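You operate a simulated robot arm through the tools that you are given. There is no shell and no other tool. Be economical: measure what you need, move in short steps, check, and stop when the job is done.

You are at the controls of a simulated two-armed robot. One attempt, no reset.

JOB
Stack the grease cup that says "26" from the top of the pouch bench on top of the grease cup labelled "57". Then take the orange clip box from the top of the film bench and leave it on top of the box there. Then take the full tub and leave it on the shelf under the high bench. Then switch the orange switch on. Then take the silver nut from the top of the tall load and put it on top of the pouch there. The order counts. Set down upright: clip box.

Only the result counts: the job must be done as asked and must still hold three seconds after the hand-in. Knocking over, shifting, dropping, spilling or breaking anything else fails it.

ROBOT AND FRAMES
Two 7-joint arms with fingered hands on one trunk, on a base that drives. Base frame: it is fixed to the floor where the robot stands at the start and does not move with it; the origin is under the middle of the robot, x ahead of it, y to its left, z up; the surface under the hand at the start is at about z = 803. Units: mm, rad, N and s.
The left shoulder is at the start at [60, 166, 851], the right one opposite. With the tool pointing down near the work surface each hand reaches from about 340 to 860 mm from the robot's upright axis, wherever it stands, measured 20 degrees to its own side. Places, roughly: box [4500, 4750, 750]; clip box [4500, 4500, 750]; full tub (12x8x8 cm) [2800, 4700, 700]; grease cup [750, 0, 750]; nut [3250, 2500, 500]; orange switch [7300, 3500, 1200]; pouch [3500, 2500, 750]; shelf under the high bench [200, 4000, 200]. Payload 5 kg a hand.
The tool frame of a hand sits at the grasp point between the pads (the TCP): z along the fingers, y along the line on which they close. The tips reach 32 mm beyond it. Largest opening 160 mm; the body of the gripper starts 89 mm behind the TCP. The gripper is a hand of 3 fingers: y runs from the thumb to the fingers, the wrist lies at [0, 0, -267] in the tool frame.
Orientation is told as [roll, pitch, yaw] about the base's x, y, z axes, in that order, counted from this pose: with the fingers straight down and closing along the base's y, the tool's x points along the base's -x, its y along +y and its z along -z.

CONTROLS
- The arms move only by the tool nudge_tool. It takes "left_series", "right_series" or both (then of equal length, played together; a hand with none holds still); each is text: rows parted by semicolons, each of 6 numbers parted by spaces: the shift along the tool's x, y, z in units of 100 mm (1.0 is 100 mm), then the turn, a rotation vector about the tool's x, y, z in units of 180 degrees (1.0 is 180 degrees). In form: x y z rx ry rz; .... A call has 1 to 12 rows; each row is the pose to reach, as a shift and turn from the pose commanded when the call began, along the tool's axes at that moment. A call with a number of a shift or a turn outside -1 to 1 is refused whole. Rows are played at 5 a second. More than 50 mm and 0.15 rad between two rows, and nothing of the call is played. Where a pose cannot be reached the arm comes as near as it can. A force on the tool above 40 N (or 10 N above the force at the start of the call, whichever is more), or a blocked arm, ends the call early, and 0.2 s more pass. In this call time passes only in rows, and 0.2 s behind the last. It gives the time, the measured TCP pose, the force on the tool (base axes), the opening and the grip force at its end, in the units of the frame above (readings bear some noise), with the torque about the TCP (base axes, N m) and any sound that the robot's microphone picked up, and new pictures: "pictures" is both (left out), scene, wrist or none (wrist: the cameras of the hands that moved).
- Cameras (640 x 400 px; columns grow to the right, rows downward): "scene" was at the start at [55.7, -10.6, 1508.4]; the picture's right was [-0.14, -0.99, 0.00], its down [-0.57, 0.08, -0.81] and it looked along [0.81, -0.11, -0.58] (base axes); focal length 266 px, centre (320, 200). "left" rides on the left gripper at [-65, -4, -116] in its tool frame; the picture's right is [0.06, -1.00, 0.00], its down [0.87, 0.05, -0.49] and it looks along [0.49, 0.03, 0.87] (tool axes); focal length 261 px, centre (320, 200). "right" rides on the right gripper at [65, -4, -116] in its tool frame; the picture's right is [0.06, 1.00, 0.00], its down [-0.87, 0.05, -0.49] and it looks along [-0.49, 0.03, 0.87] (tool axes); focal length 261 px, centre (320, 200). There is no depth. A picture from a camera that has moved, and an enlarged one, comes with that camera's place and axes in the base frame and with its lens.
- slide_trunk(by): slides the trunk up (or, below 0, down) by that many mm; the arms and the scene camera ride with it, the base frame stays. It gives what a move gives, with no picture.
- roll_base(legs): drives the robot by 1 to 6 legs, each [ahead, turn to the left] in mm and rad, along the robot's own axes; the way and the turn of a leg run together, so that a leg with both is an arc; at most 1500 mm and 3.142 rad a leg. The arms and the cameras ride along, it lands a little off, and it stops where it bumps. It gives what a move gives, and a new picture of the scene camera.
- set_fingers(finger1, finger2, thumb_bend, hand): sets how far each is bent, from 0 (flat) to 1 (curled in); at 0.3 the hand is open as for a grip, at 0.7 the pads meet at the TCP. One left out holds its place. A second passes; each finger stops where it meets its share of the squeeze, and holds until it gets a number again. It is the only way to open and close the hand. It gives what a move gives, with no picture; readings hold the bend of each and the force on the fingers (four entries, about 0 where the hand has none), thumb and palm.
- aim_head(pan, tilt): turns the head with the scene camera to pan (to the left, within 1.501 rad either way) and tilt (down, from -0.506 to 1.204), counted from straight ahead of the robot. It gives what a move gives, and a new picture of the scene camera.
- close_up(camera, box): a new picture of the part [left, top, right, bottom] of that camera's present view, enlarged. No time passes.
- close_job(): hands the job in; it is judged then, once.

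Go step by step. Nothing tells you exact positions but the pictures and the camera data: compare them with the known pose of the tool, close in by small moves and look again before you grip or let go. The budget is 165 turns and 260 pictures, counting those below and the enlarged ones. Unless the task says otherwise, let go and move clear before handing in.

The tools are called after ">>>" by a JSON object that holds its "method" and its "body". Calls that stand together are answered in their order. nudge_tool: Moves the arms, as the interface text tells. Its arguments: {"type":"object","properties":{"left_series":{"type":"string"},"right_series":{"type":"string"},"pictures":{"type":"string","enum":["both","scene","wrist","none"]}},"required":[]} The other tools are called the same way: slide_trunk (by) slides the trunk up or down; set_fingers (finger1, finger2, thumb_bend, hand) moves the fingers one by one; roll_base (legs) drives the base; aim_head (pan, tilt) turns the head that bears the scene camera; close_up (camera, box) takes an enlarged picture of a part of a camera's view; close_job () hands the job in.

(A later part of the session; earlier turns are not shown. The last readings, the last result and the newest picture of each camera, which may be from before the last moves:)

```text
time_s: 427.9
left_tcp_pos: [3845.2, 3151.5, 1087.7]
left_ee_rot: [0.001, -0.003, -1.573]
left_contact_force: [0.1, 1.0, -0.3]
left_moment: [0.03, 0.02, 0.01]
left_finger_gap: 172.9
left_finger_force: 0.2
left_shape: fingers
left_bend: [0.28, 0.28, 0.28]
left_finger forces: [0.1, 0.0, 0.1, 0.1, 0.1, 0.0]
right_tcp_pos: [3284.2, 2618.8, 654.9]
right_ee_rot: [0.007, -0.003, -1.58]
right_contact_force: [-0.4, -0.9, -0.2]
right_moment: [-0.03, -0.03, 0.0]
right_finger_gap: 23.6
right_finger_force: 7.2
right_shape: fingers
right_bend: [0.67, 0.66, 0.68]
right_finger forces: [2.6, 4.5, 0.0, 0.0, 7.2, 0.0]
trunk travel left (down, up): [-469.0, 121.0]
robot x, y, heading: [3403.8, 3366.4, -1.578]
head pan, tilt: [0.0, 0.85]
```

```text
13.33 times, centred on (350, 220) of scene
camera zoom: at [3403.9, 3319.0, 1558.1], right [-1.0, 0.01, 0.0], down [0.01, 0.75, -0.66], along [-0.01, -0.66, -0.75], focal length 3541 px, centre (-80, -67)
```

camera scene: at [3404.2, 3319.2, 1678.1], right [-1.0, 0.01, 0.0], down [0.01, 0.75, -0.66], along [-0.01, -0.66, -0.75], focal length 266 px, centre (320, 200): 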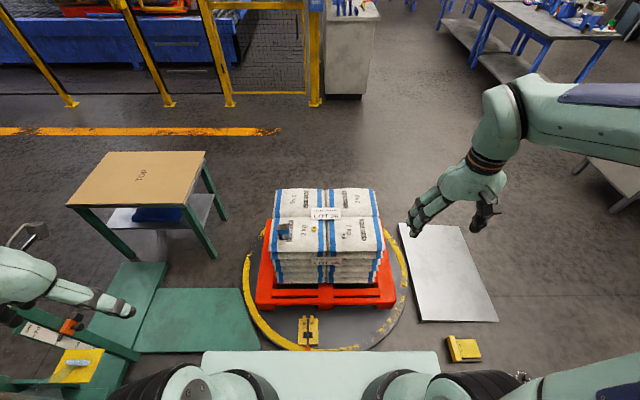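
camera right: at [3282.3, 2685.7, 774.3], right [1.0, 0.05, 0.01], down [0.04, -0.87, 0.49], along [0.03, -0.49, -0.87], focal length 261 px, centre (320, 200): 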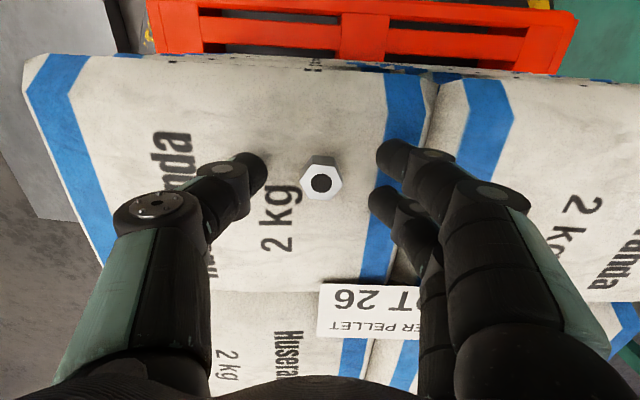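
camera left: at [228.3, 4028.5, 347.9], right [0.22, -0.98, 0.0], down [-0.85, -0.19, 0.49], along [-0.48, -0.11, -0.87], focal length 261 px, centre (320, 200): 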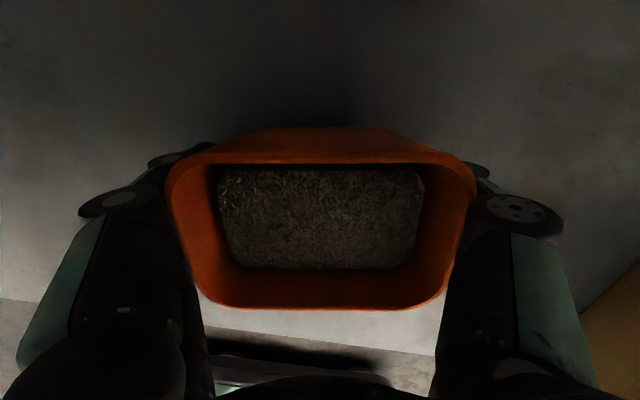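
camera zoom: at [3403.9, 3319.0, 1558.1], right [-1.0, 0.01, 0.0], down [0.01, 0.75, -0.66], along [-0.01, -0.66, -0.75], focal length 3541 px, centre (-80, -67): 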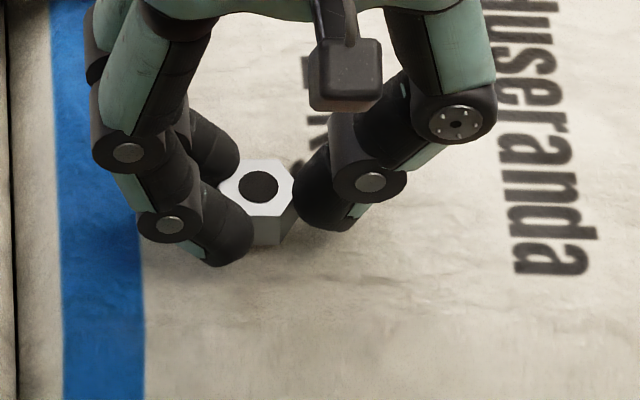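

All three digits now hold the nut. Squeeze a bit more and lift.

>>> {"method": "set_fingers", "body": {"hand": "right", "finger1": 0.74, "finger2": 0.74, "thumb_bend": 0.74}}

>>> {"method": "nudge_tool", "body": {"right_series": "0 0 -0.1 0 0 0; 0 0 -0.4 0 0 0; 0 0 -0.8 0 0 0; 0 0 -1.0 0 0 0", "pictures": "wrist"}}

>>> {"method": "close_up", "body": {"camera": "right", "box": [220, 80, 420, 255]}}

```text
time_s: 428.9
left_tcp_pos: [3844.4, 3150.3, 1087.5]
left_ee_rot: [0.0, -0.002, -1.576]
left_contact_force: [0.1, 0.2, -0.1]
left_moment: [0.02, 0.0, 0.0]
left_finger_gap: 173.2
left_finger_force: 0.1
left_shape: fingers
left_bend: [0.28, 0.28, 0.28]
left_finger forces: [0.0, 0.0, 0.1, 0.0, 0.1, 0.1]
right_tcp_pos: [3285.8, 2619.3, 655.2]
right_ee_rot: [0.007, 0.0, -1.58]
right_contact_force: [0.1, 0.1, 0.9]
right_moment: [0.0, 0.01, 0.01]
right_finger_gap: 21.8
right_finger_force: 16.2
right_shape: fingers
right_bend: [0.71, 0.69, 0.69]
right_finger forces: [6.9, 9.2, 0.0, 0.0, 15.7, 0.0]
trunk travel left (down, up): [-469.0, 121.0]
robot x, y, heading: [3405.0, 3364.7, -1.572]
head pan, tilt: [0.0, 0.85]
```

```text
time_s: 429.9
left_tcp_pos: [3844.7, 3151.1, 1087.9]
left_ee_rot: [0.0, -0.001, -1.572]
left_contact_force: [-0.9, 0.4, 0.9]
left_moment: [0.01, 0.0, -0.02]
left_finger_gap: 173.3
left_finger_force: 0.1
left_shape: fingers
left_bend: [0.28, 0.28, 0.28]
left_finger forces: [0.1, 0.0, 0.0, 0.0, 0.1, 0.0]
right_tcp_pos: [3285.4, 2618.7, 755.6]
right_ee_rot: [0.005, -0.001, -1.579]
right_contact_force: [-0.7, -0.4, -0.4]
right_moment: [0.0, 0.03, 0.0]
right_finger_gap: 21.3
right_finger_force: 16.5
right_shape: fingers
right_bend: [0.71, 0.69, 0.69]
right_finger forces: [7.2, 9.3, 0.0, 0.0, 15.6, 0.0]
trunk travel left (down, up): [-469.0, 121.0]
robot x, y, heading: [3404.4, 3365.1, -1.579]
head pan, tilt: [0.0, 0.85]
camera right: at [3282.4, 2684.0, 871.7], right [1.0, 0.05, 0.01], down [0.04, -0.87, 0.49], along [0.03, -0.49, -0.87], focal length 261 px, centre (320, 200)
```

right: 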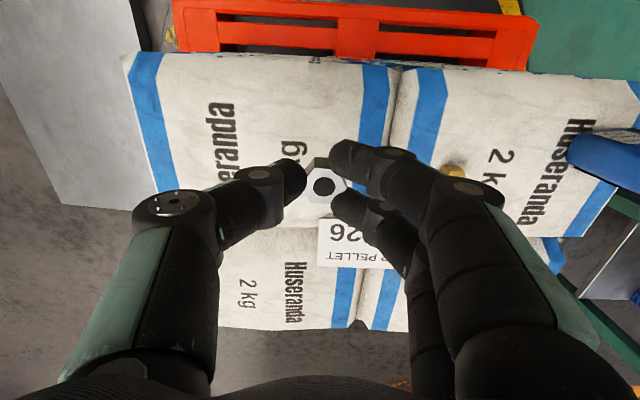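

```text
2.29 times, centred on (320, 168) of right
camera zoom: at [3282.4, 2684.0, 871.7], right [1.0, 0.05, 0.01], down [0.04, -0.87, 0.49], along [0.03, -0.49, -0.87], focal length 596 px, centre (320, 274)
```

zoom: 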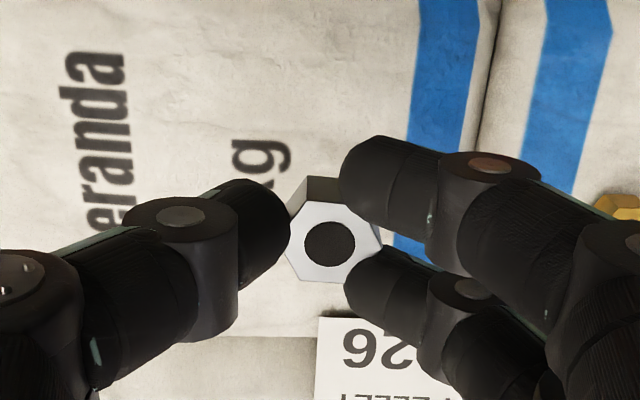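

Nut is held. Raise and carry toward the pouch (east).

>>> {"method": "nudge_tool", "body": {"right_series": "0 0 -0.4 0 0 0; 0 0.3 -0.7 0 0 0; 0 0.7 -0.9 0 0 0; 0 1.0 -1.0 0 0 0", "pictures": "none"}}

>>> {"method": "nudge_tool", "body": {"right_series": "0 0.4 0 0 0 0; 0 0.8 0 0 0 0; 0 1.0 0 0 0 0", "pictures": "both"}}

>>> {"method": "close_up", "body": {"camera": "scene", "box": [260, 180, 350, 260]}}

```text
time_s: 430.9
left_tcp_pos: [3845.9, 3151.5, 1087.5]
left_ee_rot: [0.001, 0.0, -1.576]
left_contact_force: [-0.5, -0.8, 0.1]
left_moment: [0.0, 0.0, 0.01]
left_finger_gap: 173.2
left_finger_force: 0.0
left_shape: fingers
left_bend: [0.28, 0.28, 0.28]
left_finger forces: [0.0, 0.0, 0.0, 0.1, 0.1, 0.0]
right_tcp_pos: [3383.9, 2617.4, 856.9]
right_ee_rot: [0.004, -0.001, -1.579]
right_contact_force: [-0.3, 0.1, -0.9]
right_moment: [0.02, 0.0, 0.0]
right_finger_gap: 21.1
right_finger_force: 15.8
right_shape: fingers
right_bend: [0.71, 0.69, 0.69]
right_finger forces: [7.1, 9.3, 0.1, 0.1, 15.3, 0.0]
trunk travel left (down, up): [-469.0, 121.0]
robot x, y, heading: [3406.6, 3370.9, -1.586]
head pan, tilt: [0.0, 0.85]
```

```text
time_s: 431.7
left_tcp_pos: [3845.3, 3150.9, 1086.8]
left_ee_rot: [0.001, -0.001, -1.575]
left_contact_force: [-0.4, 0.0, 0.5]
left_moment: [0.01, 0.04, 0.0]
left_finger_gap: 173.0
left_finger_force: 0.1
left_shape: fingers
left_bend: [0.28, 0.28, 0.28]
left_finger forces: [0.0, 0.0, 0.1, 0.1, 0.1, 0.0]
right_tcp_pos: [3483.9, 2613.3, 854.5]
right_ee_rot: [0.007, 0.0, -1.58]
right_contact_force: [0.4, 0.1, -0.1]
right_moment: [0.0, 0.01, -0.01]
right_finger_gap: 21.0
right_finger_force: 15.7
right_shape: fingers
right_bend: [0.72, 0.69, 0.69]
right_finger forces: [6.7, 9.5, 0.1, 0.1, 15.1, 0.0]
trunk travel left (down, up): [-469.0, 121.0]
robot x, y, heading: [3402.6, 3363.5, -1.582]
head pan, tilt: [0.0, 0.85]
camera scene: at [3404.5, 3318.8, 1558.1], right [-1.0, 0.01, 0.0], down [0.01, 0.75, -0.66], along [-0.01, -0.66, -0.75], focal length 266 px, centre (320, 200)
camera right: at [3480.5, 2679.3, 970.6], right [1.0, 0.05, 0.01], down [0.04, -0.87, 0.49], along [0.03, -0.49, -0.87], focal length 261 px, centre (320, 200)
```

scene: 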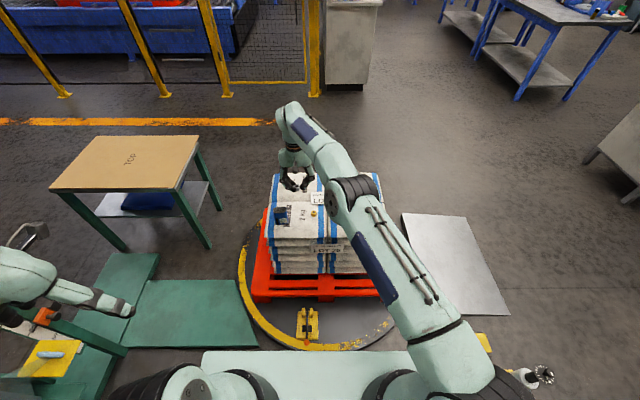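
right: 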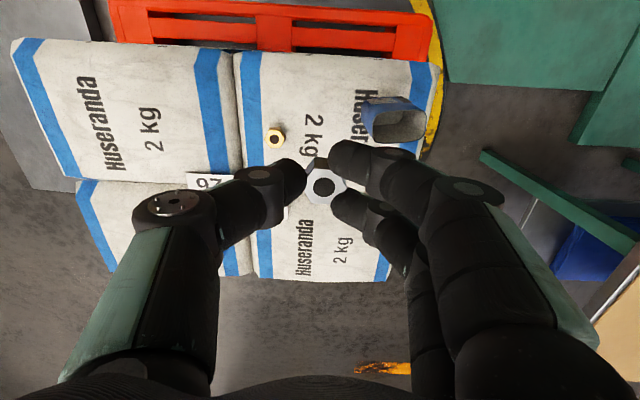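

```text
5.00 times, centred on (305, 220) of scene
camera zoom: at [3404.5, 3318.8, 1558.1], right [-1.0, 0.01, 0.0], down [0.01, 0.75, -0.66], along [-0.01, -0.66, -0.75], focal length 1328 px, centre (395, 100)
```

zoom: 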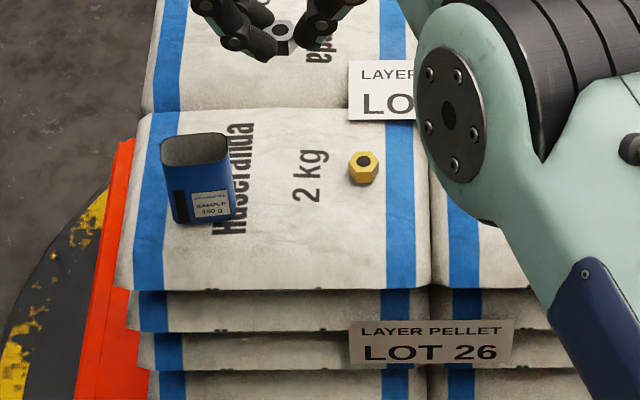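

>>> {"method": "close_up", "body": {"camera": "right", "box": [340, 70, 460, 160]}}

```text
4.44 times, centred on (400, 115) of right
camera zoom: at [3480.5, 2679.3, 970.6], right [1.0, 0.05, 0.01], down [0.04, -0.87, 0.49], along [0.03, -0.49, -0.87], focal length 1158 px, centre (-36, 578)
```

zoom: 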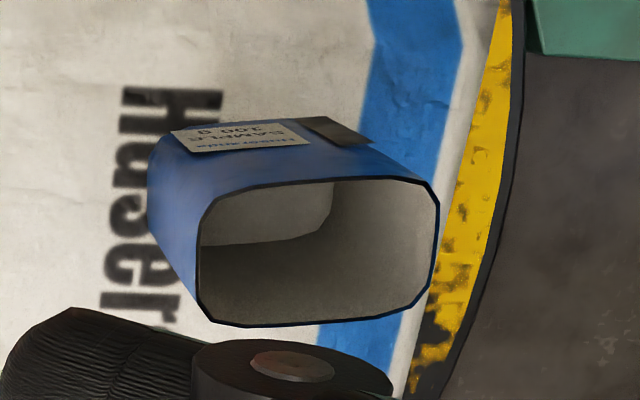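

The pouch rim is at about (3559, 2622, 720). Move the nut above it and descend partway.

>>> {"method": "nudge_tool", "body": {"right_series": "0.02 0.35 0 0 0 0; 0.06 0.73 0.1 0 0 0; 0.06 0.73 0.5 0 0 0", "pictures": "wrist"}}

>>> {"method": "close_up", "body": {"camera": "right", "box": [220, 80, 420, 255]}}

>>> {"method": "close_up", "body": {"camera": "scene", "box": [250, 180, 340, 260]}}

```text
time_s: 432.5
left_tcp_pos: [3844.8, 3151.2, 1087.1]
left_ee_rot: [-0.001, -0.001, -1.575]
left_contact_force: [-0.8, 0.6, -1.2]
left_moment: [0.02, -0.04, -0.04]
left_finger_gap: 173.3
left_finger_force: 0.1
left_shape: fingers
left_bend: [0.28, 0.28, 0.28]
left_finger forces: [0.1, 0.0, 0.1, 0.1, 0.1, 0.0]
right_tcp_pos: [3556.0, 2648.5, 836.3]
right_ee_rot: [0.007, -0.002, -1.579]
right_contact_force: [-0.2, -0.9, -0.1]
right_moment: [0.01, -0.02, 0.0]
right_finger_gap: 20.9
right_finger_force: 15.2
right_shape: fingers
right_bend: [0.72, 0.69, 0.69]
right_finger forces: [6.5, 9.5, 0.1, 0.0, 14.8, 0.0]
right hand out of reach, approached as far as the arm can: row 1, 2, 3
trunk travel left (down, up): [-469.0, 121.0]
robot x, y, heading: [3408.9, 3368.0, -1.581]
head pan, tilt: [0.0, 0.85]
camera right: at [3552.5, 2713.9, 952.0], right [1.0, 0.05, 0.01], down [0.04, -0.87, 0.49], along [0.03, -0.49, -0.87], focal length 261 px, centre (320, 200)
```

right: 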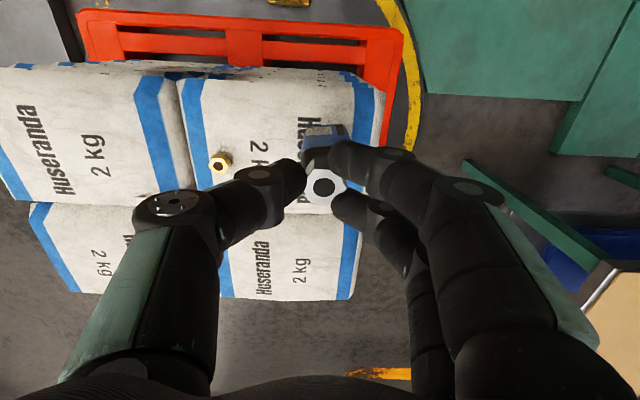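

```text
2.29 times, centred on (320, 168) of right
camera zoom: at [3552.5, 2713.9, 952.0], right [1.0, 0.05, 0.01], down [0.04, -0.87, 0.49], along [0.03, -0.49, -0.87], focal length 596 px, centre (320, 274)
```

zoom: 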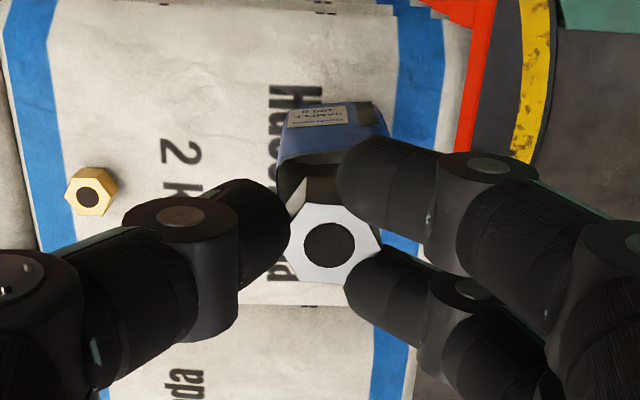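

```text
5.00 times, centred on (295, 220) of scene
camera zoom: at [3403.3, 3319.0, 1558.1], right [-1.0, 0.01, 0.0], down [0.01, 0.75, -0.66], along [-0.01, -0.66, -0.75], focal length 1328 px, centre (445, 100)
```

zoom: 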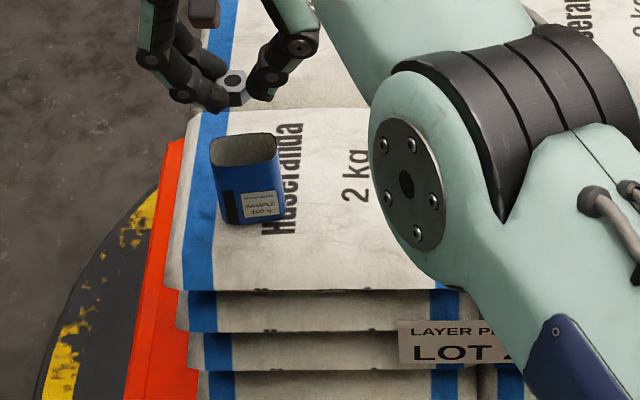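

Slightly short; roll the base 30 mm ahead (rim still clear).

>>> {"method": "roll_base", "body": {"legs": [[32, 0.0]]}}

>>> {"method": "nudge_tool", "body": {"right_series": "0 0 0.15 0 0 0; 0 0 0.3 0 0 0", "pictures": "wrist"}}

>>> {"method": "close_up", "body": {"camera": "right", "box": [220, 80, 420, 255]}}

>>> {"method": "close_up", "body": {"camera": "scene", "box": [250, 180, 340, 260]}}

```text
time_s: 433.3
left_tcp_pos: [3846.1, 3117.6, 1087.8]
left_ee_rot: [0.0, 0.001, -1.574]
left_contact_force: [0.6, -0.1, 0.5]
left_moment: [0.06, 0.0, 0.0]
left_finger_gap: 172.7
left_finger_force: 0.1
left_shape: fingers
left_bend: [0.28, 0.28, 0.28]
left_finger forces: [0.0, 0.0, 0.0, 0.1, 0.0, 0.0]
right_tcp_pos: [3555.6, 2614.6, 834.8]
right_ee_rot: [0.004, -0.001, -1.579]
right_contact_force: [0.2, -0.2, -0.6]
right_moment: [0.05, 0.01, -0.05]
right_finger_gap: 20.8
right_finger_force: 15.3
right_shape: fingers
right_bend: [0.72, 0.69, 0.69]
right_finger forces: [6.5, 9.5, 0.0, 0.0, 14.8, 0.0]
trunk travel left (down, up): [-469.0, 121.0]
robot x, y, heading: [3407.3, 3337.5, -1.58]
head pan, tilt: [0.0, 0.85]
camera scene: at [3403.9, 3285.2, 1558.0], right [-1.0, 0.01, 0.0], down [0.01, 0.75, -0.66], along [-0.01, -0.66, -0.75], focal length 266 px, centre (320, 200)
```

scene: 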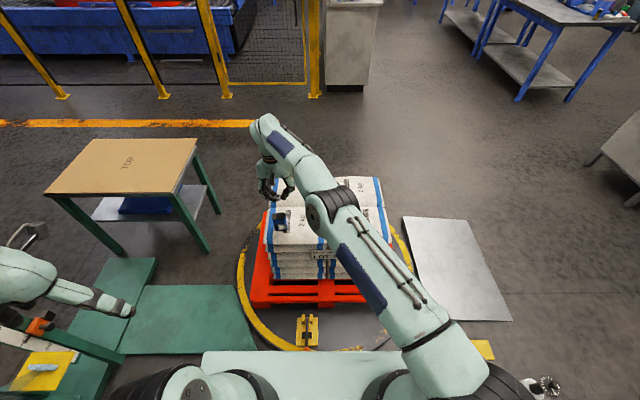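

```text
time_s: 433.9
left_tcp_pos: [3845.8, 3118.3, 1087.0]
left_ee_rot: [-0.001, -0.003, -1.575]
left_contact_force: [-0.2, 0.5, -0.1]
left_moment: [0.02, 0.01, 0.04]
left_finger_gap: 173.1
left_finger_force: 0.0
left_shape: fingers
left_bend: [0.28, 0.28, 0.28]
left_finger forces: [0.0, 0.0, 0.0, 0.1, 0.1, 0.1]
right_tcp_pos: [3557.2, 2617.0, 804.1]
right_ee_rot: [0.004, -0.001, -1.579]
right_contact_force: [-0.7, 0.2, 0.0]
right_moment: [0.02, -0.03, 0.02]
right_finger_gap: 20.9
right_finger_force: 15.4
right_shape: fingers
right_bend: [0.72, 0.69, 0.69]
right_finger forces: [6.5, 9.6, 0.0, 0.0, 14.8, 0.0]
trunk travel left (down, up): [-469.0, 121.0]
robot x, y, heading: [3406.6, 3334.0, -1.579]
head pan, tilt: [0.0, 0.85]
camera right: at [3554.2, 2681.9, 920.8], right [1.0, 0.05, 0.01], down [0.04, -0.87, 0.49], along [0.03, -0.49, -0.87], focal length 261 px, centre (320, 200)
```

right: 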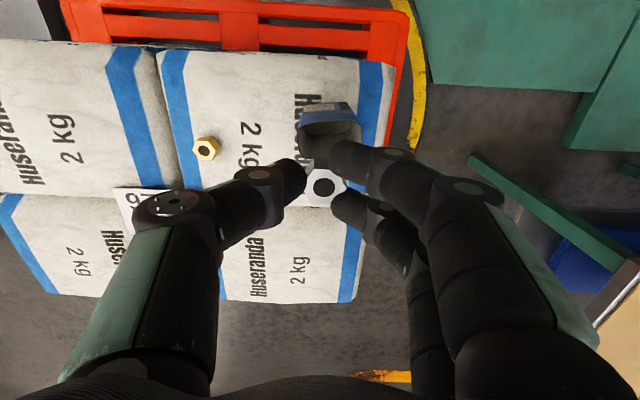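

```text
2.29 times, centred on (320, 168) of right
camera zoom: at [3554.2, 2681.9, 920.8], right [1.0, 0.05, 0.01], down [0.04, -0.87, 0.49], along [0.03, -0.49, -0.87], focal length 596 px, centre (320, 274)
```

zoom: 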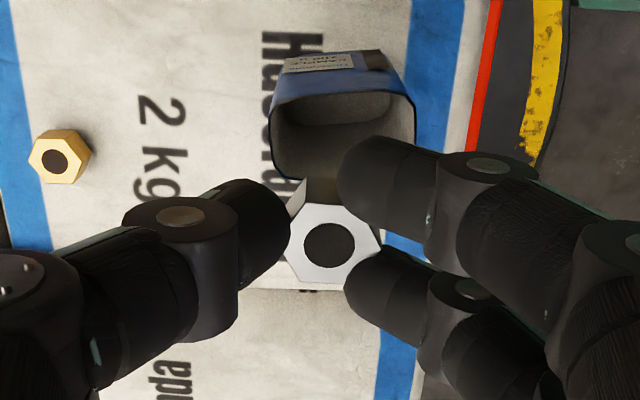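

```text
5.00 times, centred on (295, 220) of scene
camera zoom: at [3403.9, 3287.1, 1558.1], right [-1.0, 0.01, 0.0], down [0.01, 0.75, -0.66], along [-0.01, -0.66, -0.75], focal length 1328 px, centre (445, 100)
```

zoom: 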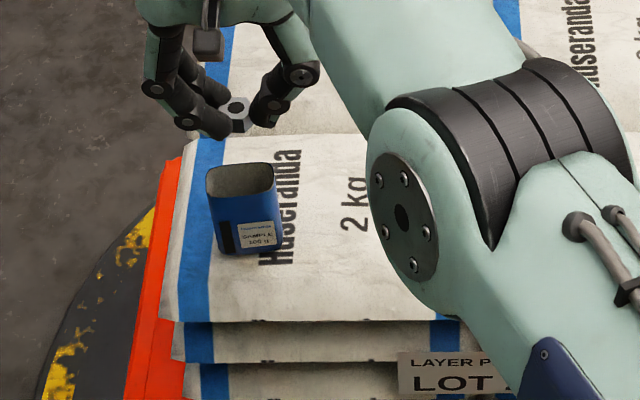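

Pouch centre ≈ (3566, 2624). Shift 7 mm east, 4 mm north, and lower to just above the rim.

>>> {"method": "nudge_tool", "body": {"right_series": "0.02 0.04 0.15 0 0 0; 0.04 0.075 0.36 0 0 0", "pictures": "wrist"}}

>>> {"method": "close_up", "body": {"camera": "right", "box": [220, 80, 420, 255]}}

>>> {"method": "close_up", "body": {"camera": "scene", "box": [265, 185, 325, 240]}}

```text
time_s: 434.5
left_tcp_pos: [3845.3, 3119.8, 1087.3]
left_ee_rot: [0.001, -0.004, -1.575]
left_contact_force: [-0.3, 0.5, -0.6]
left_moment: [-0.04, 0.02, 0.0]
left_finger_gap: 173.2
left_finger_force: 0.1
left_shape: fingers
left_bend: [0.28, 0.28, 0.28]
left_finger forces: [0.0, 0.0, 0.0, 0.0, 0.1, 0.1]
right_tcp_pos: [3564.0, 2621.9, 771.1]
right_ee_rot: [0.005, -0.002, -1.58]
right_contact_force: [0.9, -0.3, -0.2]
right_moment: [0.01, 0.02, 0.0]
right_finger_gap: 21.0
right_finger_force: 15.2
right_shape: fingers
right_bend: [0.72, 0.69, 0.69]
right_finger forces: [6.5, 9.7, 0.1, 0.1, 14.7, 0.1]
trunk travel left (down, up): [-469.0, 121.0]
robot x, y, heading: [3406.5, 3335.8, -1.576]
head pan, tilt: [0.0, 0.85]
camera right: at [3561.4, 2687.3, 887.0], right [1.0, 0.05, 0.01], down [0.04, -0.87, 0.49], along [0.03, -0.49, -0.87], focal length 261 px, centre (320, 200)
```

right: 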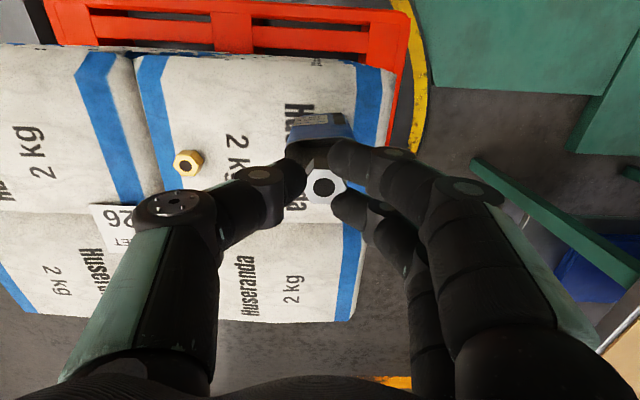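

```text
2.29 times, centred on (320, 168) of right
camera zoom: at [3561.4, 2687.3, 887.0], right [1.0, 0.05, 0.01], down [0.04, -0.87, 0.49], along [0.03, -0.49, -0.87], focal length 596 px, centre (320, 274)
```

zoom: 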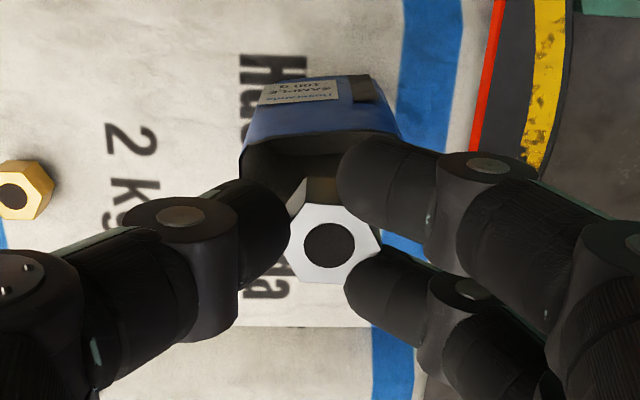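

```text
7.27 times, centred on (295, 212) of scene
camera zoom: at [3403.8, 3287.1, 1558.2], right [-1.0, 0.01, 0.0], down [0.01, 0.75, -0.66], along [-0.01, -0.66, -0.75], focal length 1932 px, centre (502, 109)
```

zoom: 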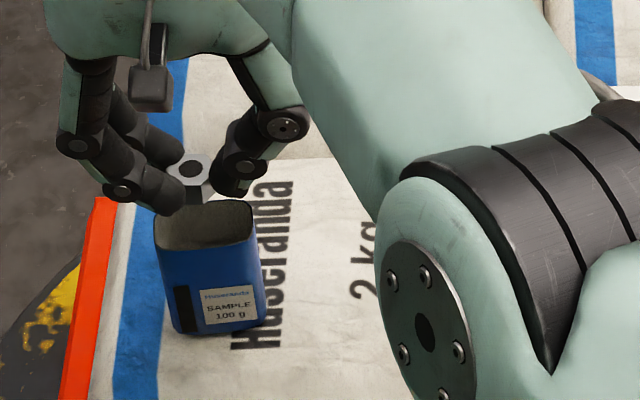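

Nut is centred over the pouch opening to within ~3 mm. Lower slowly, feeling for contact.

>>> {"method": "nudge_tool", "body": {"right_series": "-0.02 -0.01 0.08 0 0 0; -0.02 -0.01 0.16 0 0 0; -0.02 -0.01 0.2 0 0 0", "pictures": "none"}}

>>> {"method": "close_up", "body": {"camera": "scene", "box": [265, 185, 325, 240]}}

```text
time_s: 435.3
left_tcp_pos: [3844.3, 3118.9, 1086.7]
left_ee_rot: [0.0, -0.002, -1.573]
left_contact_force: [-0.7, 0.0, 0.3]
left_moment: [0.01, -0.01, -0.01]
left_finger_gap: 173.3
left_finger_force: 0.0
left_shape: fingers
left_bend: [0.28, 0.28, 0.28]
left_finger forces: [0.1, 0.0, 0.1, 0.0, 0.1, 0.0]
right_tcp_pos: [3561.4, 2620.8, 751.0]
right_ee_rot: [0.009, -0.001, -1.577]
right_contact_force: [0.1, -1.2, -0.4]
right_moment: [0.0, 0.01, 0.01]
right_finger_gap: 21.0
right_finger_force: 15.0
right_shape: fingers
right_bend: [0.72, 0.69, 0.69]
right_finger forces: [6.5, 9.6, 0.0, 0.1, 14.6, 0.1]
right hand out of reach, approached as far as the arm can: row 1, 2
trunk travel left (down, up): [-469.0, 121.0]
robot x, y, heading: [3404.3, 3334.4, -1.582]
head pan, tilt: [0.0, 0.85]
```

```text
7.27 times, centred on (295, 212) of scene
camera zoom: at [3403.7, 3287.0, 1558.1], right [-1.0, 0.01, 0.0], down [0.01, 0.75, -0.66], along [-0.01, -0.66, -0.75], focal length 1932 px, centre (502, 109)
```

zoom: 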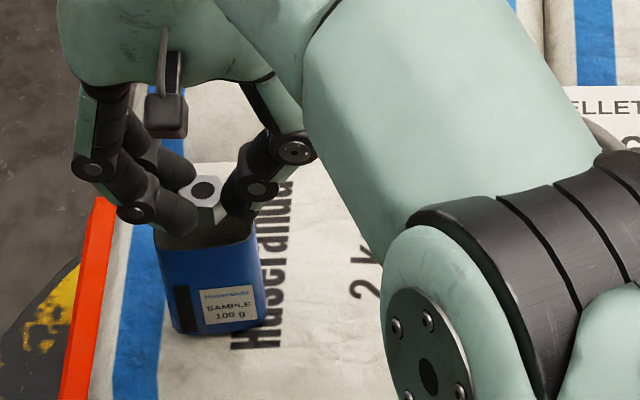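

>>> {"method": "nudge_tool", "body": {"right_series": "0 0 0.015 0 0 0; 0 0 0.03 0 0 0", "pictures": "none"}}

```text
time_s: 435.9
left_tcp_pos: [3845.6, 3120.0, 1088.1]
left_ee_rot: [0.001, 0.0, -1.575]
left_contact_force: [0.0, -0.5, 0.1]
left_moment: [0.02, 0.0, 0.0]
left_finger_gap: 173.3
left_finger_force: 0.1
left_shape: fingers
left_bend: [0.28, 0.28, 0.28]
left_finger forces: [0.0, 0.1, 0.0, 0.0, 0.0, 0.0]
right_tcp_pos: [3563.8, 2622.6, 748.5]
right_ee_rot: [0.006, 0.0, -1.58]
right_contact_force: [-0.4, -0.2, 1.0]
right_moment: [0.0, 0.01, 0.02]
right_finger_gap: 20.9
right_finger_force: 15.4
right_shape: fingers
right_bend: [0.72, 0.69, 0.69]
right_finger forces: [6.4, 9.6, 0.0, 0.0, 14.7, 0.0]
right hand out of reach, approached as far as the arm can: row 1, 2
trunk travel left (down, up): [-469.0, 121.0]
robot x, y, heading: [3406.5, 3330.0, -1.586]
head pan, tilt: [0.0, 0.85]
```

>>> {"method": "nudge_tool", "body": {"right_series": "0 0 0.015 0 0 0; 0 0 0.03 0 0 0", "pictures": "none"}}

>>> {"method": "close_up", "body": {"camera": "right", "box": [220, 80, 420, 255]}}

>>> {"method": "close_up", "body": {"camera": "scene", "box": [275, 195, 310, 230]}}

```text
time_s: 436.5
left_tcp_pos: [3845.3, 3119.5, 1087.0]
left_ee_rot: [0.003, 0.0, -1.575]
left_contact_force: [0.5, 0.7, 0.3]
left_moment: [-0.01, 0.01, 0.0]
left_finger_gap: 173.0
left_finger_force: 0.1
left_shape: fingers
left_bend: [0.28, 0.28, 0.28]
left_finger forces: [0.0, 0.0, 0.0, 0.0, 0.0, 0.0]
right_tcp_pos: [3563.8, 2622.4, 745.3]
right_ee_rot: [0.006, -0.001, -1.578]
right_contact_force: [0.6, 0.7, -0.2]
right_moment: [-0.06, 0.04, 0.01]
right_finger_gap: 21.1
right_finger_force: 15.5
right_shape: fingers
right_bend: [0.72, 0.69, 0.69]
right_finger forces: [6.5, 9.5, 0.0, 0.0, 14.8, 0.0]
trunk travel left (down, up): [-469.0, 121.0]
robot x, y, heading: [3405.5, 3335.4, -1.578]
head pan, tilt: [0.0, 0.85]
```

```text
2.29 times, centred on (320, 168) of right
camera zoom: at [3559.6, 2688.3, 859.9], right [1.0, 0.05, 0.01], down [0.04, -0.87, 0.49], along [0.03, -0.49, -0.87], focal length 596 px, centre (320, 274)
```

zoom: 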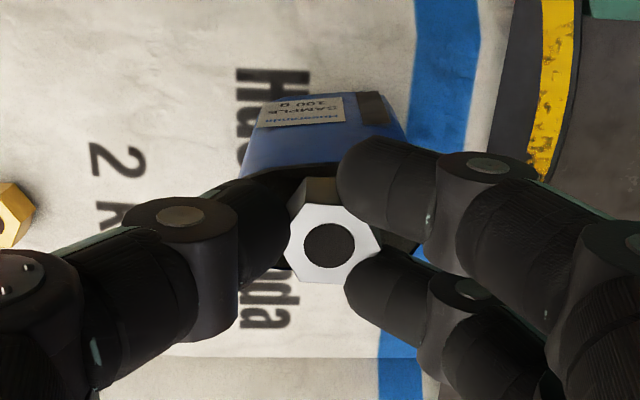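

```text
11.43 times, centred on (292, 212) of scene
camera zoom: at [3403.9, 3287.0, 1558.1], right [-1.0, 0.01, 0.0], down [0.01, 0.75, -0.66], along [-0.01, -0.66, -0.75], focal length 3035 px, centre (634, 57)
```

zoom: 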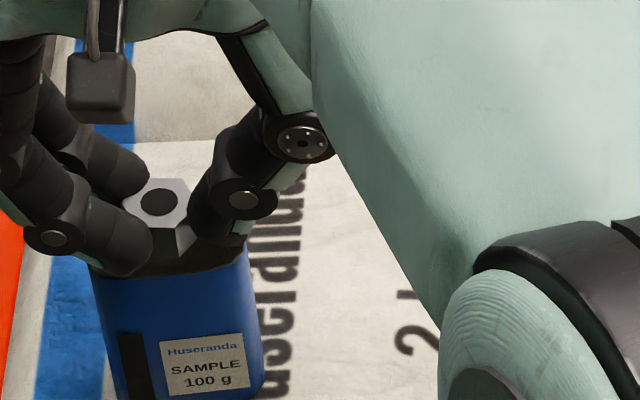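

No contact yet. Shift 3 mm south and keep lowering in small steps.

>>> {"method": "nudge_tool", "body": {"right_series": "-0.03 0 0.01 0 0 0; -0.03 0 0.03 0 0 0", "pictures": "none"}}

```text
time_s: 437.1
left_tcp_pos: [3845.2, 3119.7, 1087.1]
left_ee_rot: [-0.001, -0.002, -1.573]
left_contact_force: [-0.4, 0.0, -0.1]
left_moment: [-0.01, 0.04, -0.02]
left_finger_gap: 173.3
left_finger_force: 0.0
left_shape: fingers
left_bend: [0.28, 0.28, 0.28]
left_finger forces: [0.0, 0.1, 0.0, 0.0, 0.1, 0.0]
right_tcp_pos: [3563.0, 2623.6, 744.3]
right_ee_rot: [0.007, -0.002, -1.579]
right_contact_force: [0.3, 0.6, -0.3]
right_moment: [-0.01, 0.01, 0.02]
right_finger_gap: 21.0
right_finger_force: 15.6
right_shape: fingers
right_bend: [0.72, 0.69, 0.69]
right_finger forces: [6.5, 9.6, 0.0, 0.0, 14.7, 0.0]
right hand out of reach, approached as far as the arm can: row 1, 2
trunk travel left (down, up): [-469.0, 121.0]
robot x, y, heading: [3405.0, 3333.7, -1.575]
head pan, tilt: [0.0, 0.85]
```

The arm is at its reach limit southward, but alignment is adequate; lower the rest with the trunk.

>>> {"method": "slide_trunk", "body": {"by": -4}}

```text
time_s: 437.6
left_tcp_pos: [3844.8, 3119.7, 1083.3]
left_ee_rot: [-0.001, 0.0, -1.574]
left_contact_force: [0.1, -0.3, -0.6]
left_moment: [-0.02, -0.04, 0.0]
left_finger_gap: 173.1
left_finger_force: 0.1
left_shape: fingers
left_bend: [0.28, 0.28, 0.28]
left_finger forces: [0.1, 0.0, 0.0, 0.0, 0.0, 0.0]
right_tcp_pos: [3563.9, 2623.0, 739.7]
right_ee_rot: [0.008, 0.0, -1.578]
right_contact_force: [-0.1, 0.0, -0.6]
right_moment: [0.05, 0.01, -0.02]
right_finger_gap: 20.9
right_finger_force: 14.8
right_shape: fingers
right_bend: [0.72, 0.69, 0.69]
right_finger forces: [6.5, 9.6, 0.0, 0.0, 14.7, 0.0]
trunk travel left (down, up): [-465.0, 125.0]
robot x, y, heading: [3405.6, 3332.9, -1.583]
head pan, tilt: [0.0, 0.85]
```

>>> {"method": "slide_trunk", "body": {"by": -3}}

>>> {"method": "close_up", "body": {"camera": "right", "box": [270, 100, 390, 205]}}

>>> {"method": "close_up", "body": {"camera": "scene", "box": [275, 195, 310, 230]}}

```text
time_s: 438.1
left_tcp_pos: [3845.3, 3120.2, 1081.0]
left_ee_rot: [-0.001, -0.002, -1.575]
left_contact_force: [0.6, -0.2, 0.1]
left_moment: [0.01, 0.01, -0.03]
left_finger_gap: 173.3
left_finger_force: 0.1
left_shape: fingers
left_bend: [0.28, 0.28, 0.28]
left_finger forces: [0.1, 0.0, 0.0, 0.1, 0.1, 0.0]
right_tcp_pos: [3562.8, 2623.0, 737.4]
right_ee_rot: [0.006, -0.003, -1.579]
right_contact_force: [-0.6, -0.4, -0.1]
right_moment: [-0.02, 0.0, -0.03]
right_finger_gap: 20.8
right_finger_force: 15.1
right_shape: fingers
right_bend: [0.72, 0.69, 0.69]
right_finger forces: [6.5, 9.6, 0.1, 0.0, 14.6, 0.0]
trunk travel left (down, up): [-462.0, 128.0]
robot x, y, heading: [3406.1, 3332.0, -1.577]
head pan, tilt: [0.0, 0.85]
```

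```text
3.81 times, centred on (330, 152) of right
camera zoom: at [3559.5, 2688.3, 853.3], right [1.0, 0.05, 0.01], down [0.04, -0.87, 0.49], along [0.03, -0.49, -0.87], focal length 993 px, centre (282, 381)
```

zoom: 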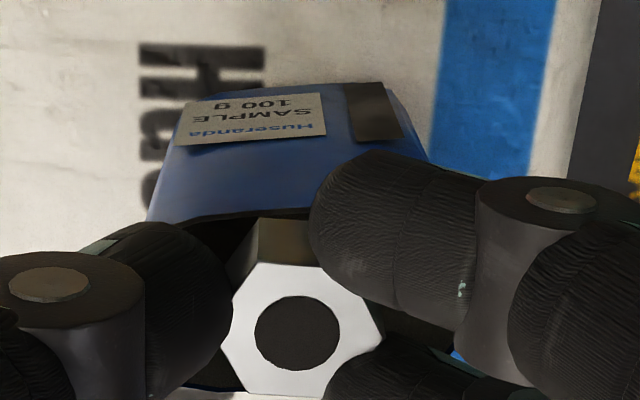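

```text
11.43 times, centred on (292, 212) of scene
camera zoom: at [3403.8, 3287.1, 1551.1], right [-1.0, 0.01, 0.0], down [0.01, 0.75, -0.66], along [-0.01, -0.66, -0.75], focal length 3035 px, centre (634, 57)
```

zoom: 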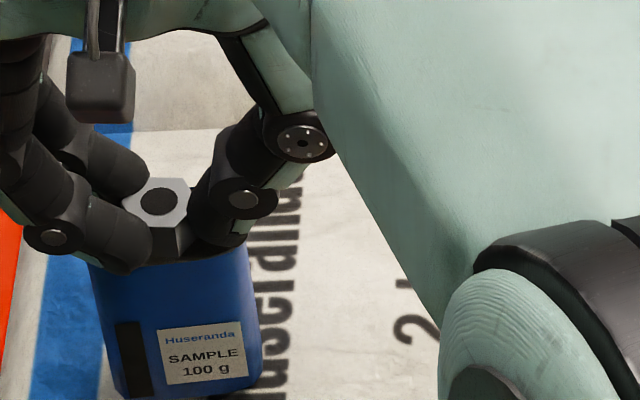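

>>> {"method": "slide_trunk", "body": {"by": -3}}

>>> {"method": "slide_trunk", "body": {"by": -2}}

```text
time_s: 438.7
left_tcp_pos: [3845.5, 3118.9, 1077.6]
left_ee_rot: [0.001, -0.004, -1.574]
left_contact_force: [0.4, 0.4, 0.4]
left_moment: [-0.01, -0.02, 0.03]
left_finger_gap: 173.3
left_finger_force: 0.0
left_shape: fingers
left_bend: [0.28, 0.28, 0.28]
left_finger forces: [0.0, 0.0, 0.0, 0.1, 0.0, 0.0]
right_tcp_pos: [3563.4, 2621.7, 736.4]
right_ee_rot: [0.006, -0.002, -1.578]
right_contact_force: [0.5, 1.3, 3.6]
right_moment: [-0.05, -0.01, 0.0]
right_finger_gap: 20.7
right_finger_force: 16.7
right_shape: fingers
right_bend: [0.72, 0.7, 0.68]
right_finger forces: [7.0, 10.3, 0.0, 0.1, 15.9, 0.0]
trunk travel left (down, up): [-459.0, 131.0]
robot x, y, heading: [3401.9, 3336.6, -1.582]
head pan, tilt: [0.0, 0.85]
```

```text
time_s: 439.2
left_tcp_pos: [3845.3, 3118.5, 1076.4]
left_ee_rot: [0.0, -0.002, -1.574]
left_contact_force: [-0.9, 0.1, 0.3]
left_moment: [0.0, -0.01, 0.0]
left_finger_gap: 173.3
left_finger_force: 0.0
left_shape: fingers
left_bend: [0.28, 0.28, 0.28]
left_finger forces: [0.1, 0.0, 0.1, 0.1, 0.1, 0.0]
right_tcp_pos: [3563.8, 2623.5, 734.6]
right_ee_rot: [0.008, -0.004, -1.578]
right_contact_force: [-0.3, 0.8, 10.0]
right_moment: [-0.09, -0.01, 0.03]
right_finger_gap: 20.5
right_finger_force: 18.3
right_shape: fingers
right_bend: [0.72, 0.7, 0.68]
right_finger forces: [7.7, 11.6, 0.0, 0.0, 17.3, 0.0]
trunk travel left (down, up): [-457.0, 133.0]
robot x, y, heading: [3403.5, 3330.7, -1.58]
head pan, tilt: [0.0, 0.85]
```

Contact at rim height (10 N), nearly central: the pouch top carries the nut. Relax 1 mm and open gently.

>>> {"method": "slide_trunk", "body": {"by": 1}}

>>> {"method": "set_fingers", "body": {"hand": "right", "finger1": 0.66, "finger2": 0.64, "thumb_bend": 0.64}}

>>> {"method": "close_up", "body": {"camera": "right", "box": [220, 80, 420, 255]}}

>>> {"method": "close_up", "body": {"camera": "scene", "box": [275, 195, 310, 230]}}

```text
time_s: 439.7
left_tcp_pos: [3844.4, 3119.4, 1076.5]
left_ee_rot: [0.001, -0.002, -1.575]
left_contact_force: [-0.1, -1.0, -1.0]
left_moment: [0.03, -0.03, -0.04]
left_finger_gap: 173.1
left_finger_force: 0.0
left_shape: fingers
left_bend: [0.28, 0.28, 0.28]
left_finger forces: [0.0, 0.0, 0.0, 0.0, 0.0, 0.0]
right_tcp_pos: [3563.4, 2622.6, 733.9]
right_ee_rot: [0.007, -0.001, -1.579]
right_contact_force: [-0.1, -0.3, 9.9]
right_moment: [-0.12, -0.03, 0.01]
right_finger_gap: 20.8
right_finger_force: 17.8
right_shape: fingers
right_bend: [0.72, 0.7, 0.68]
right_finger forces: [7.5, 11.9, 0.0, 0.0, 16.5, 0.0]
trunk travel left (down, up): [-458.0, 132.0]
robot x, y, heading: [3406.9, 3336.0, -1.579]
head pan, tilt: [0.0, 0.85]
```

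```text
time_s: 440.7
left_tcp_pos: [3845.1, 3119.4, 1077.2]
left_ee_rot: [-0.001, -0.003, -1.575]
left_contact_force: [0.0, 0.0, -0.3]
left_moment: [0.01, 0.0, 0.03]
left_finger_gap: 173.2
left_finger_force: 0.0
left_shape: fingers
left_bend: [0.28, 0.28, 0.28]
left_finger forces: [0.0, 0.0, 0.1, 0.0, 0.0, 0.1]
right_tcp_pos: [3563.6, 2622.2, 736.0]
right_ee_rot: [0.008, -0.004, -1.579]
right_contact_force: [0.7, 0.3, 17.4]
right_moment: [-0.02, 0.18, 0.01]
right_finger_gap: 25.3
right_finger_force: 8.8
right_shape: fingers
right_bend: [0.66, 0.65, 0.65]
right_finger forces: [0.1, 4.8, 0.0, 0.1, 12.8, 0.0]
trunk travel left (down, up): [-458.0, 132.0]
robot x, y, heading: [3406.7, 3333.5, -1.576]
head pan, tilt: [0.0, 0.85]
```

```text
2.29 times, centred on (320, 168) of right
camera zoom: at [3559.5, 2688.7, 850.6], right [1.0, 0.05, 0.01], down [0.04, -0.87, 0.5], along [0.03, -0.49, -0.87], focal length 596 px, centre (320, 274)
```

zoom: 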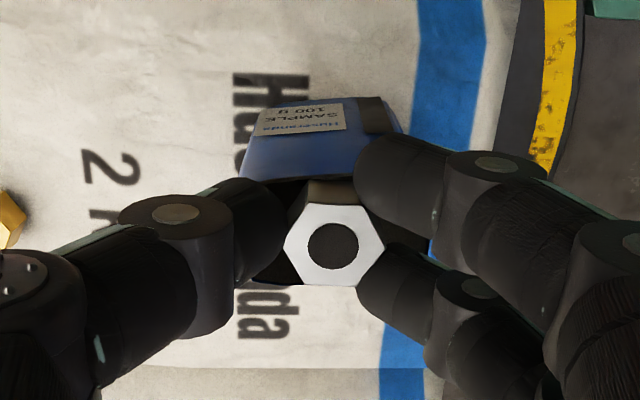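

```text
11.43 times, centred on (292, 212) of scene
camera zoom: at [3403.6, 3288.5, 1547.2], right [-1.0, 0.01, 0.0], down [0.01, 0.75, -0.66], along [-0.01, -0.66, -0.75], focal length 3035 px, centre (634, 57)
```

zoom: 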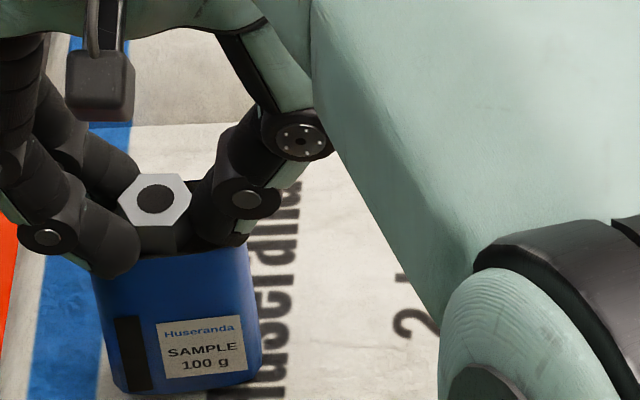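

Fingertips press on the pouch top as they open; raise 3 mm and open further.

>>> {"method": "slide_trunk", "body": {"by": 3}}

>>> {"method": "set_fingers", "body": {"hand": "right", "finger1": 0.62, "finger2": 0.62, "thumb_bend": 0.62}}

>>> {"method": "close_up", "body": {"camera": "right", "box": [220, 80, 420, 255]}}

```text
time_s: 441.2
left_tcp_pos: [3845.2, 3120.7, 1079.1]
left_ee_rot: [0.0, -0.001, -1.571]
left_contact_force: [-0.4, -0.4, -0.1]
left_moment: [0.01, -0.03, 0.0]
left_finger_gap: 173.2
left_finger_force: 0.0
left_shape: fingers
left_bend: [0.28, 0.28, 0.28]
left_finger forces: [0.1, 0.0, 0.1, 0.1, 0.0, 0.1]
right_tcp_pos: [3563.0, 2621.8, 734.2]
right_ee_rot: [0.006, 0.002, -1.58]
right_contact_force: [0.5, 0.1, 5.5]
right_moment: [-0.03, 0.01, -0.02]
right_finger_gap: 26.3
right_finger_force: 2.7
right_shape: fingers
right_bend: [0.66, 0.64, 0.65]
right_finger forces: [0.1, 1.7, 0.0, 0.1, 4.1, 0.0]
trunk travel left (down, up): [-461.0, 129.0]
robot x, y, heading: [3405.9, 3334.4, -1.582]
head pan, tilt: [0.0, 0.85]
```

```text
time_s: 442.2
left_tcp_pos: [3844.2, 3119.6, 1079.3]
left_ee_rot: [-0.001, -0.002, -1.574]
left_contact_force: [0.0, -1.4, -0.2]
left_moment: [0.0, -0.02, 0.01]
left_finger_gap: 173.4
left_finger_force: 0.0
left_shape: fingers
left_bend: [0.28, 0.28, 0.28]
left_finger forces: [0.0, 0.0, 0.0, 0.1, 0.0, 0.0]
right_tcp_pos: [3564.2, 2622.7, 736.3]
right_ee_rot: [0.009, -0.001, -1.578]
right_contact_force: [0.2, 0.0, 3.1]
right_moment: [-0.01, -0.09, -0.02]
right_finger_gap: 38.4
right_finger_force: 1.4
right_shape: fingers
right_bend: [0.63, 0.63, 0.62]
right_finger forces: [1.7, 1.3, 0.0, 0.0, 0.1, 0.0]
trunk travel left (down, up): [-461.0, 129.0]
robot x, y, heading: [3404.9, 3334.5, -1.578]
head pan, tilt: [0.0, 0.85]
```

```text
2.29 times, centred on (320, 168) of right
camera zoom: at [3559.5, 2688.5, 852.1], right [1.0, 0.05, 0.01], down [0.04, -0.87, 0.49], along [0.03, -0.49, -0.87], focal length 596 px, centre (320, 274)
```

zoom: 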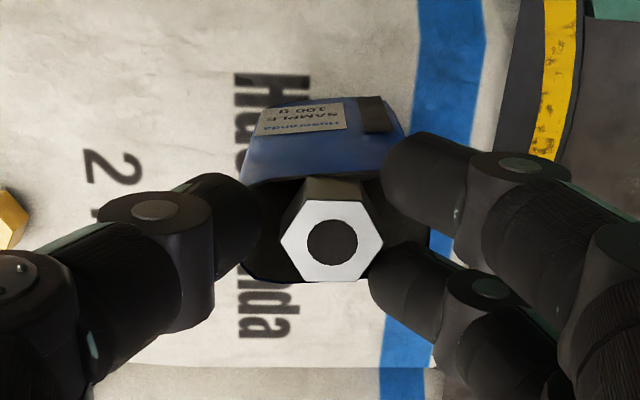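

The nut stands free on the pouch top. Raise a little while opening further, then lift clear.

>>> {"method": "slide_trunk", "body": {"by": 4}}

>>> {"method": "set_fingers", "body": {"hand": "right", "finger1": 0.56, "finger2": 0.56, "thumb_bend": 0.56}}

>>> {"method": "close_up", "body": {"camera": "right", "box": [220, 80, 420, 255]}}

```text
time_s: 442.8
left_tcp_pos: [3845.7, 3118.3, 1083.5]
left_ee_rot: [0.002, 0.001, -1.574]
left_contact_force: [-0.3, -0.4, 0.5]
left_moment: [0.0, 0.04, -0.01]
left_finger_gap: 173.3
left_finger_force: 0.1
left_shape: fingers
left_bend: [0.28, 0.28, 0.28]
left_finger forces: [0.1, 0.0, 0.0, 0.0, 0.0, 0.0]
right_tcp_pos: [3563.7, 2622.2, 740.1]
right_ee_rot: [0.008, -0.002, -1.58]
right_contact_force: [-0.6, -0.3, -0.5]
right_moment: [0.01, 0.01, -0.01]
right_finger_gap: 38.9
right_finger_force: 0.1
right_shape: fingers
right_bend: [0.62, 0.62, 0.62]
right_finger forces: [0.0, 0.0, 0.0, 0.1, 0.0, 0.0]
trunk travel left (down, up): [-465.0, 125.0]
robot x, y, heading: [3405.7, 3335.8, -1.577]
head pan, tilt: [0.0, 0.85]
```

```text
time_s: 443.8
left_tcp_pos: [3844.6, 3118.9, 1083.0]
left_ee_rot: [0.001, -0.001, -1.575]
left_contact_force: [-0.6, -0.1, -1.2]
left_moment: [0.02, 0.02, 0.0]
left_finger_gap: 173.1
left_finger_force: 0.0
left_shape: fingers
left_bend: [0.28, 0.28, 0.28]
left_finger forces: [0.0, 0.0, 0.0, 0.0, 0.1, 0.0]
right_tcp_pos: [3563.4, 2623.2, 741.9]
right_ee_rot: [0.006, -0.001, -1.58]
right_contact_force: [0.9, -0.2, 0.3]
right_moment: [-0.01, 0.01, 0.02]
right_finger_gap: 62.5
right_finger_force: 0.0
right_shape: fingers
right_bend: [0.56, 0.56, 0.56]
right_finger forces: [0.1, 0.0, 0.0, 0.0, 0.0, 0.1]
trunk travel left (down, up): [-465.0, 125.0]
robot x, y, heading: [3405.0, 3334.2, -1.584]
head pan, tilt: [0.0, 0.85]
```

```text
2.29 times, centred on (320, 168) of right
camera zoom: at [3559.6, 2688.2, 856.3], right [1.0, 0.05, 0.01], down [0.04, -0.87, 0.49], along [0.03, -0.49, -0.87], focal length 596 px, centre (320, 274)
```

zoom: 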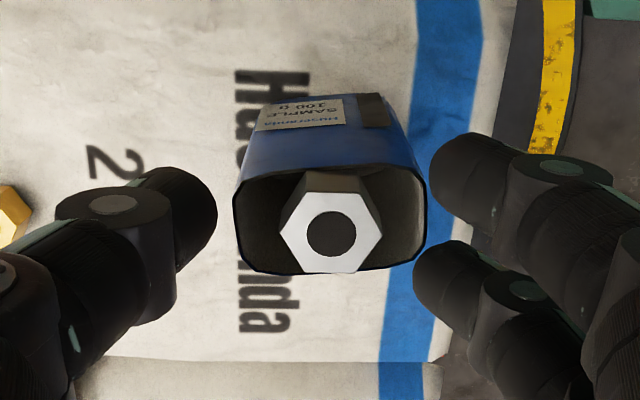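

Nut rests on the pouch. Raise straight with the trunk and check.

>>> {"method": "slide_trunk", "body": {"by": 110}}

>>> {"method": "close_up", "body": {"camera": "right", "box": [220, 60, 420, 235]}}

>>> {"method": "close_up", "body": {"camera": "scene", "box": [255, 200, 335, 270]}}

```text
time_s: 445.2
left_tcp_pos: [3845.2, 3118.9, 1193.2]
left_ee_rot: [0.0, 0.0, -1.575]
left_contact_force: [0.2, -0.5, 0.5]
left_moment: [0.0, -0.01, 0.02]
left_finger_gap: 173.2
left_finger_force: 0.1
left_shape: fingers
left_bend: [0.28, 0.28, 0.28]
left_finger forces: [0.1, 0.0, 0.0, 0.0, 0.0, 0.0]
right_tcp_pos: [3563.1, 2622.4, 850.1]
right_ee_rot: [0.007, -0.003, -1.58]
right_contact_force: [0.6, -0.3, -0.3]
right_moment: [0.01, 0.02, -0.03]
right_finger_gap: 62.3
right_finger_force: 0.0
right_shape: fingers
right_bend: [0.56, 0.56, 0.56]
right_finger forces: [0.0, 0.0, 0.0, 0.1, 0.0, 0.1]
trunk travel left (down, up): [-575.0, 15.0]
robot x, y, heading: [3406.1, 3335.2, -1.577]
head pan, tilt: [0.0, 0.85]
```

```text
2.29 times, centred on (320, 148) of right
camera zoom: at [3559.6, 2688.2, 966.0], right [1.0, 0.05, 0.01], down [0.04, -0.87, 0.49], along [0.03, -0.49, -0.87], focal length 596 px, centre (320, 320)
```

zoom: 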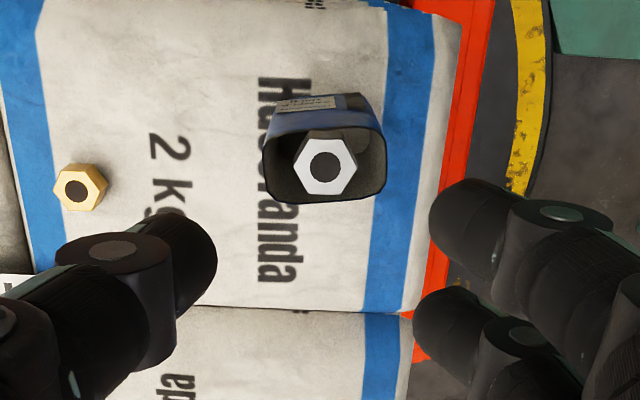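

```text
5.71 times, centred on (295, 235) of scene
camera zoom: at [3404.0, 3286.9, 1664.0], right [-1.0, 0.01, 0.0], down [0.01, 0.75, -0.66], along [-0.01, -0.66, -0.75], focal length 1518 px, centre (463, 0)
```

zoom: 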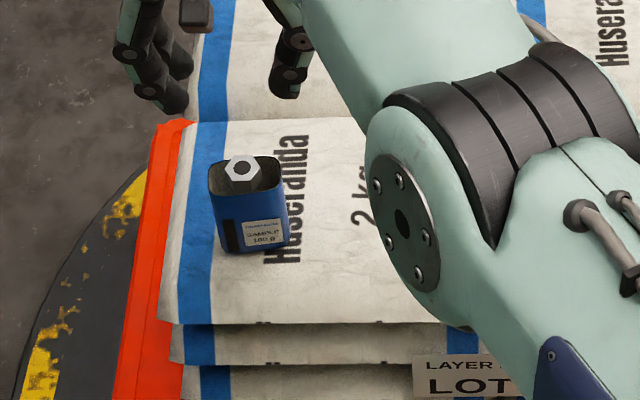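

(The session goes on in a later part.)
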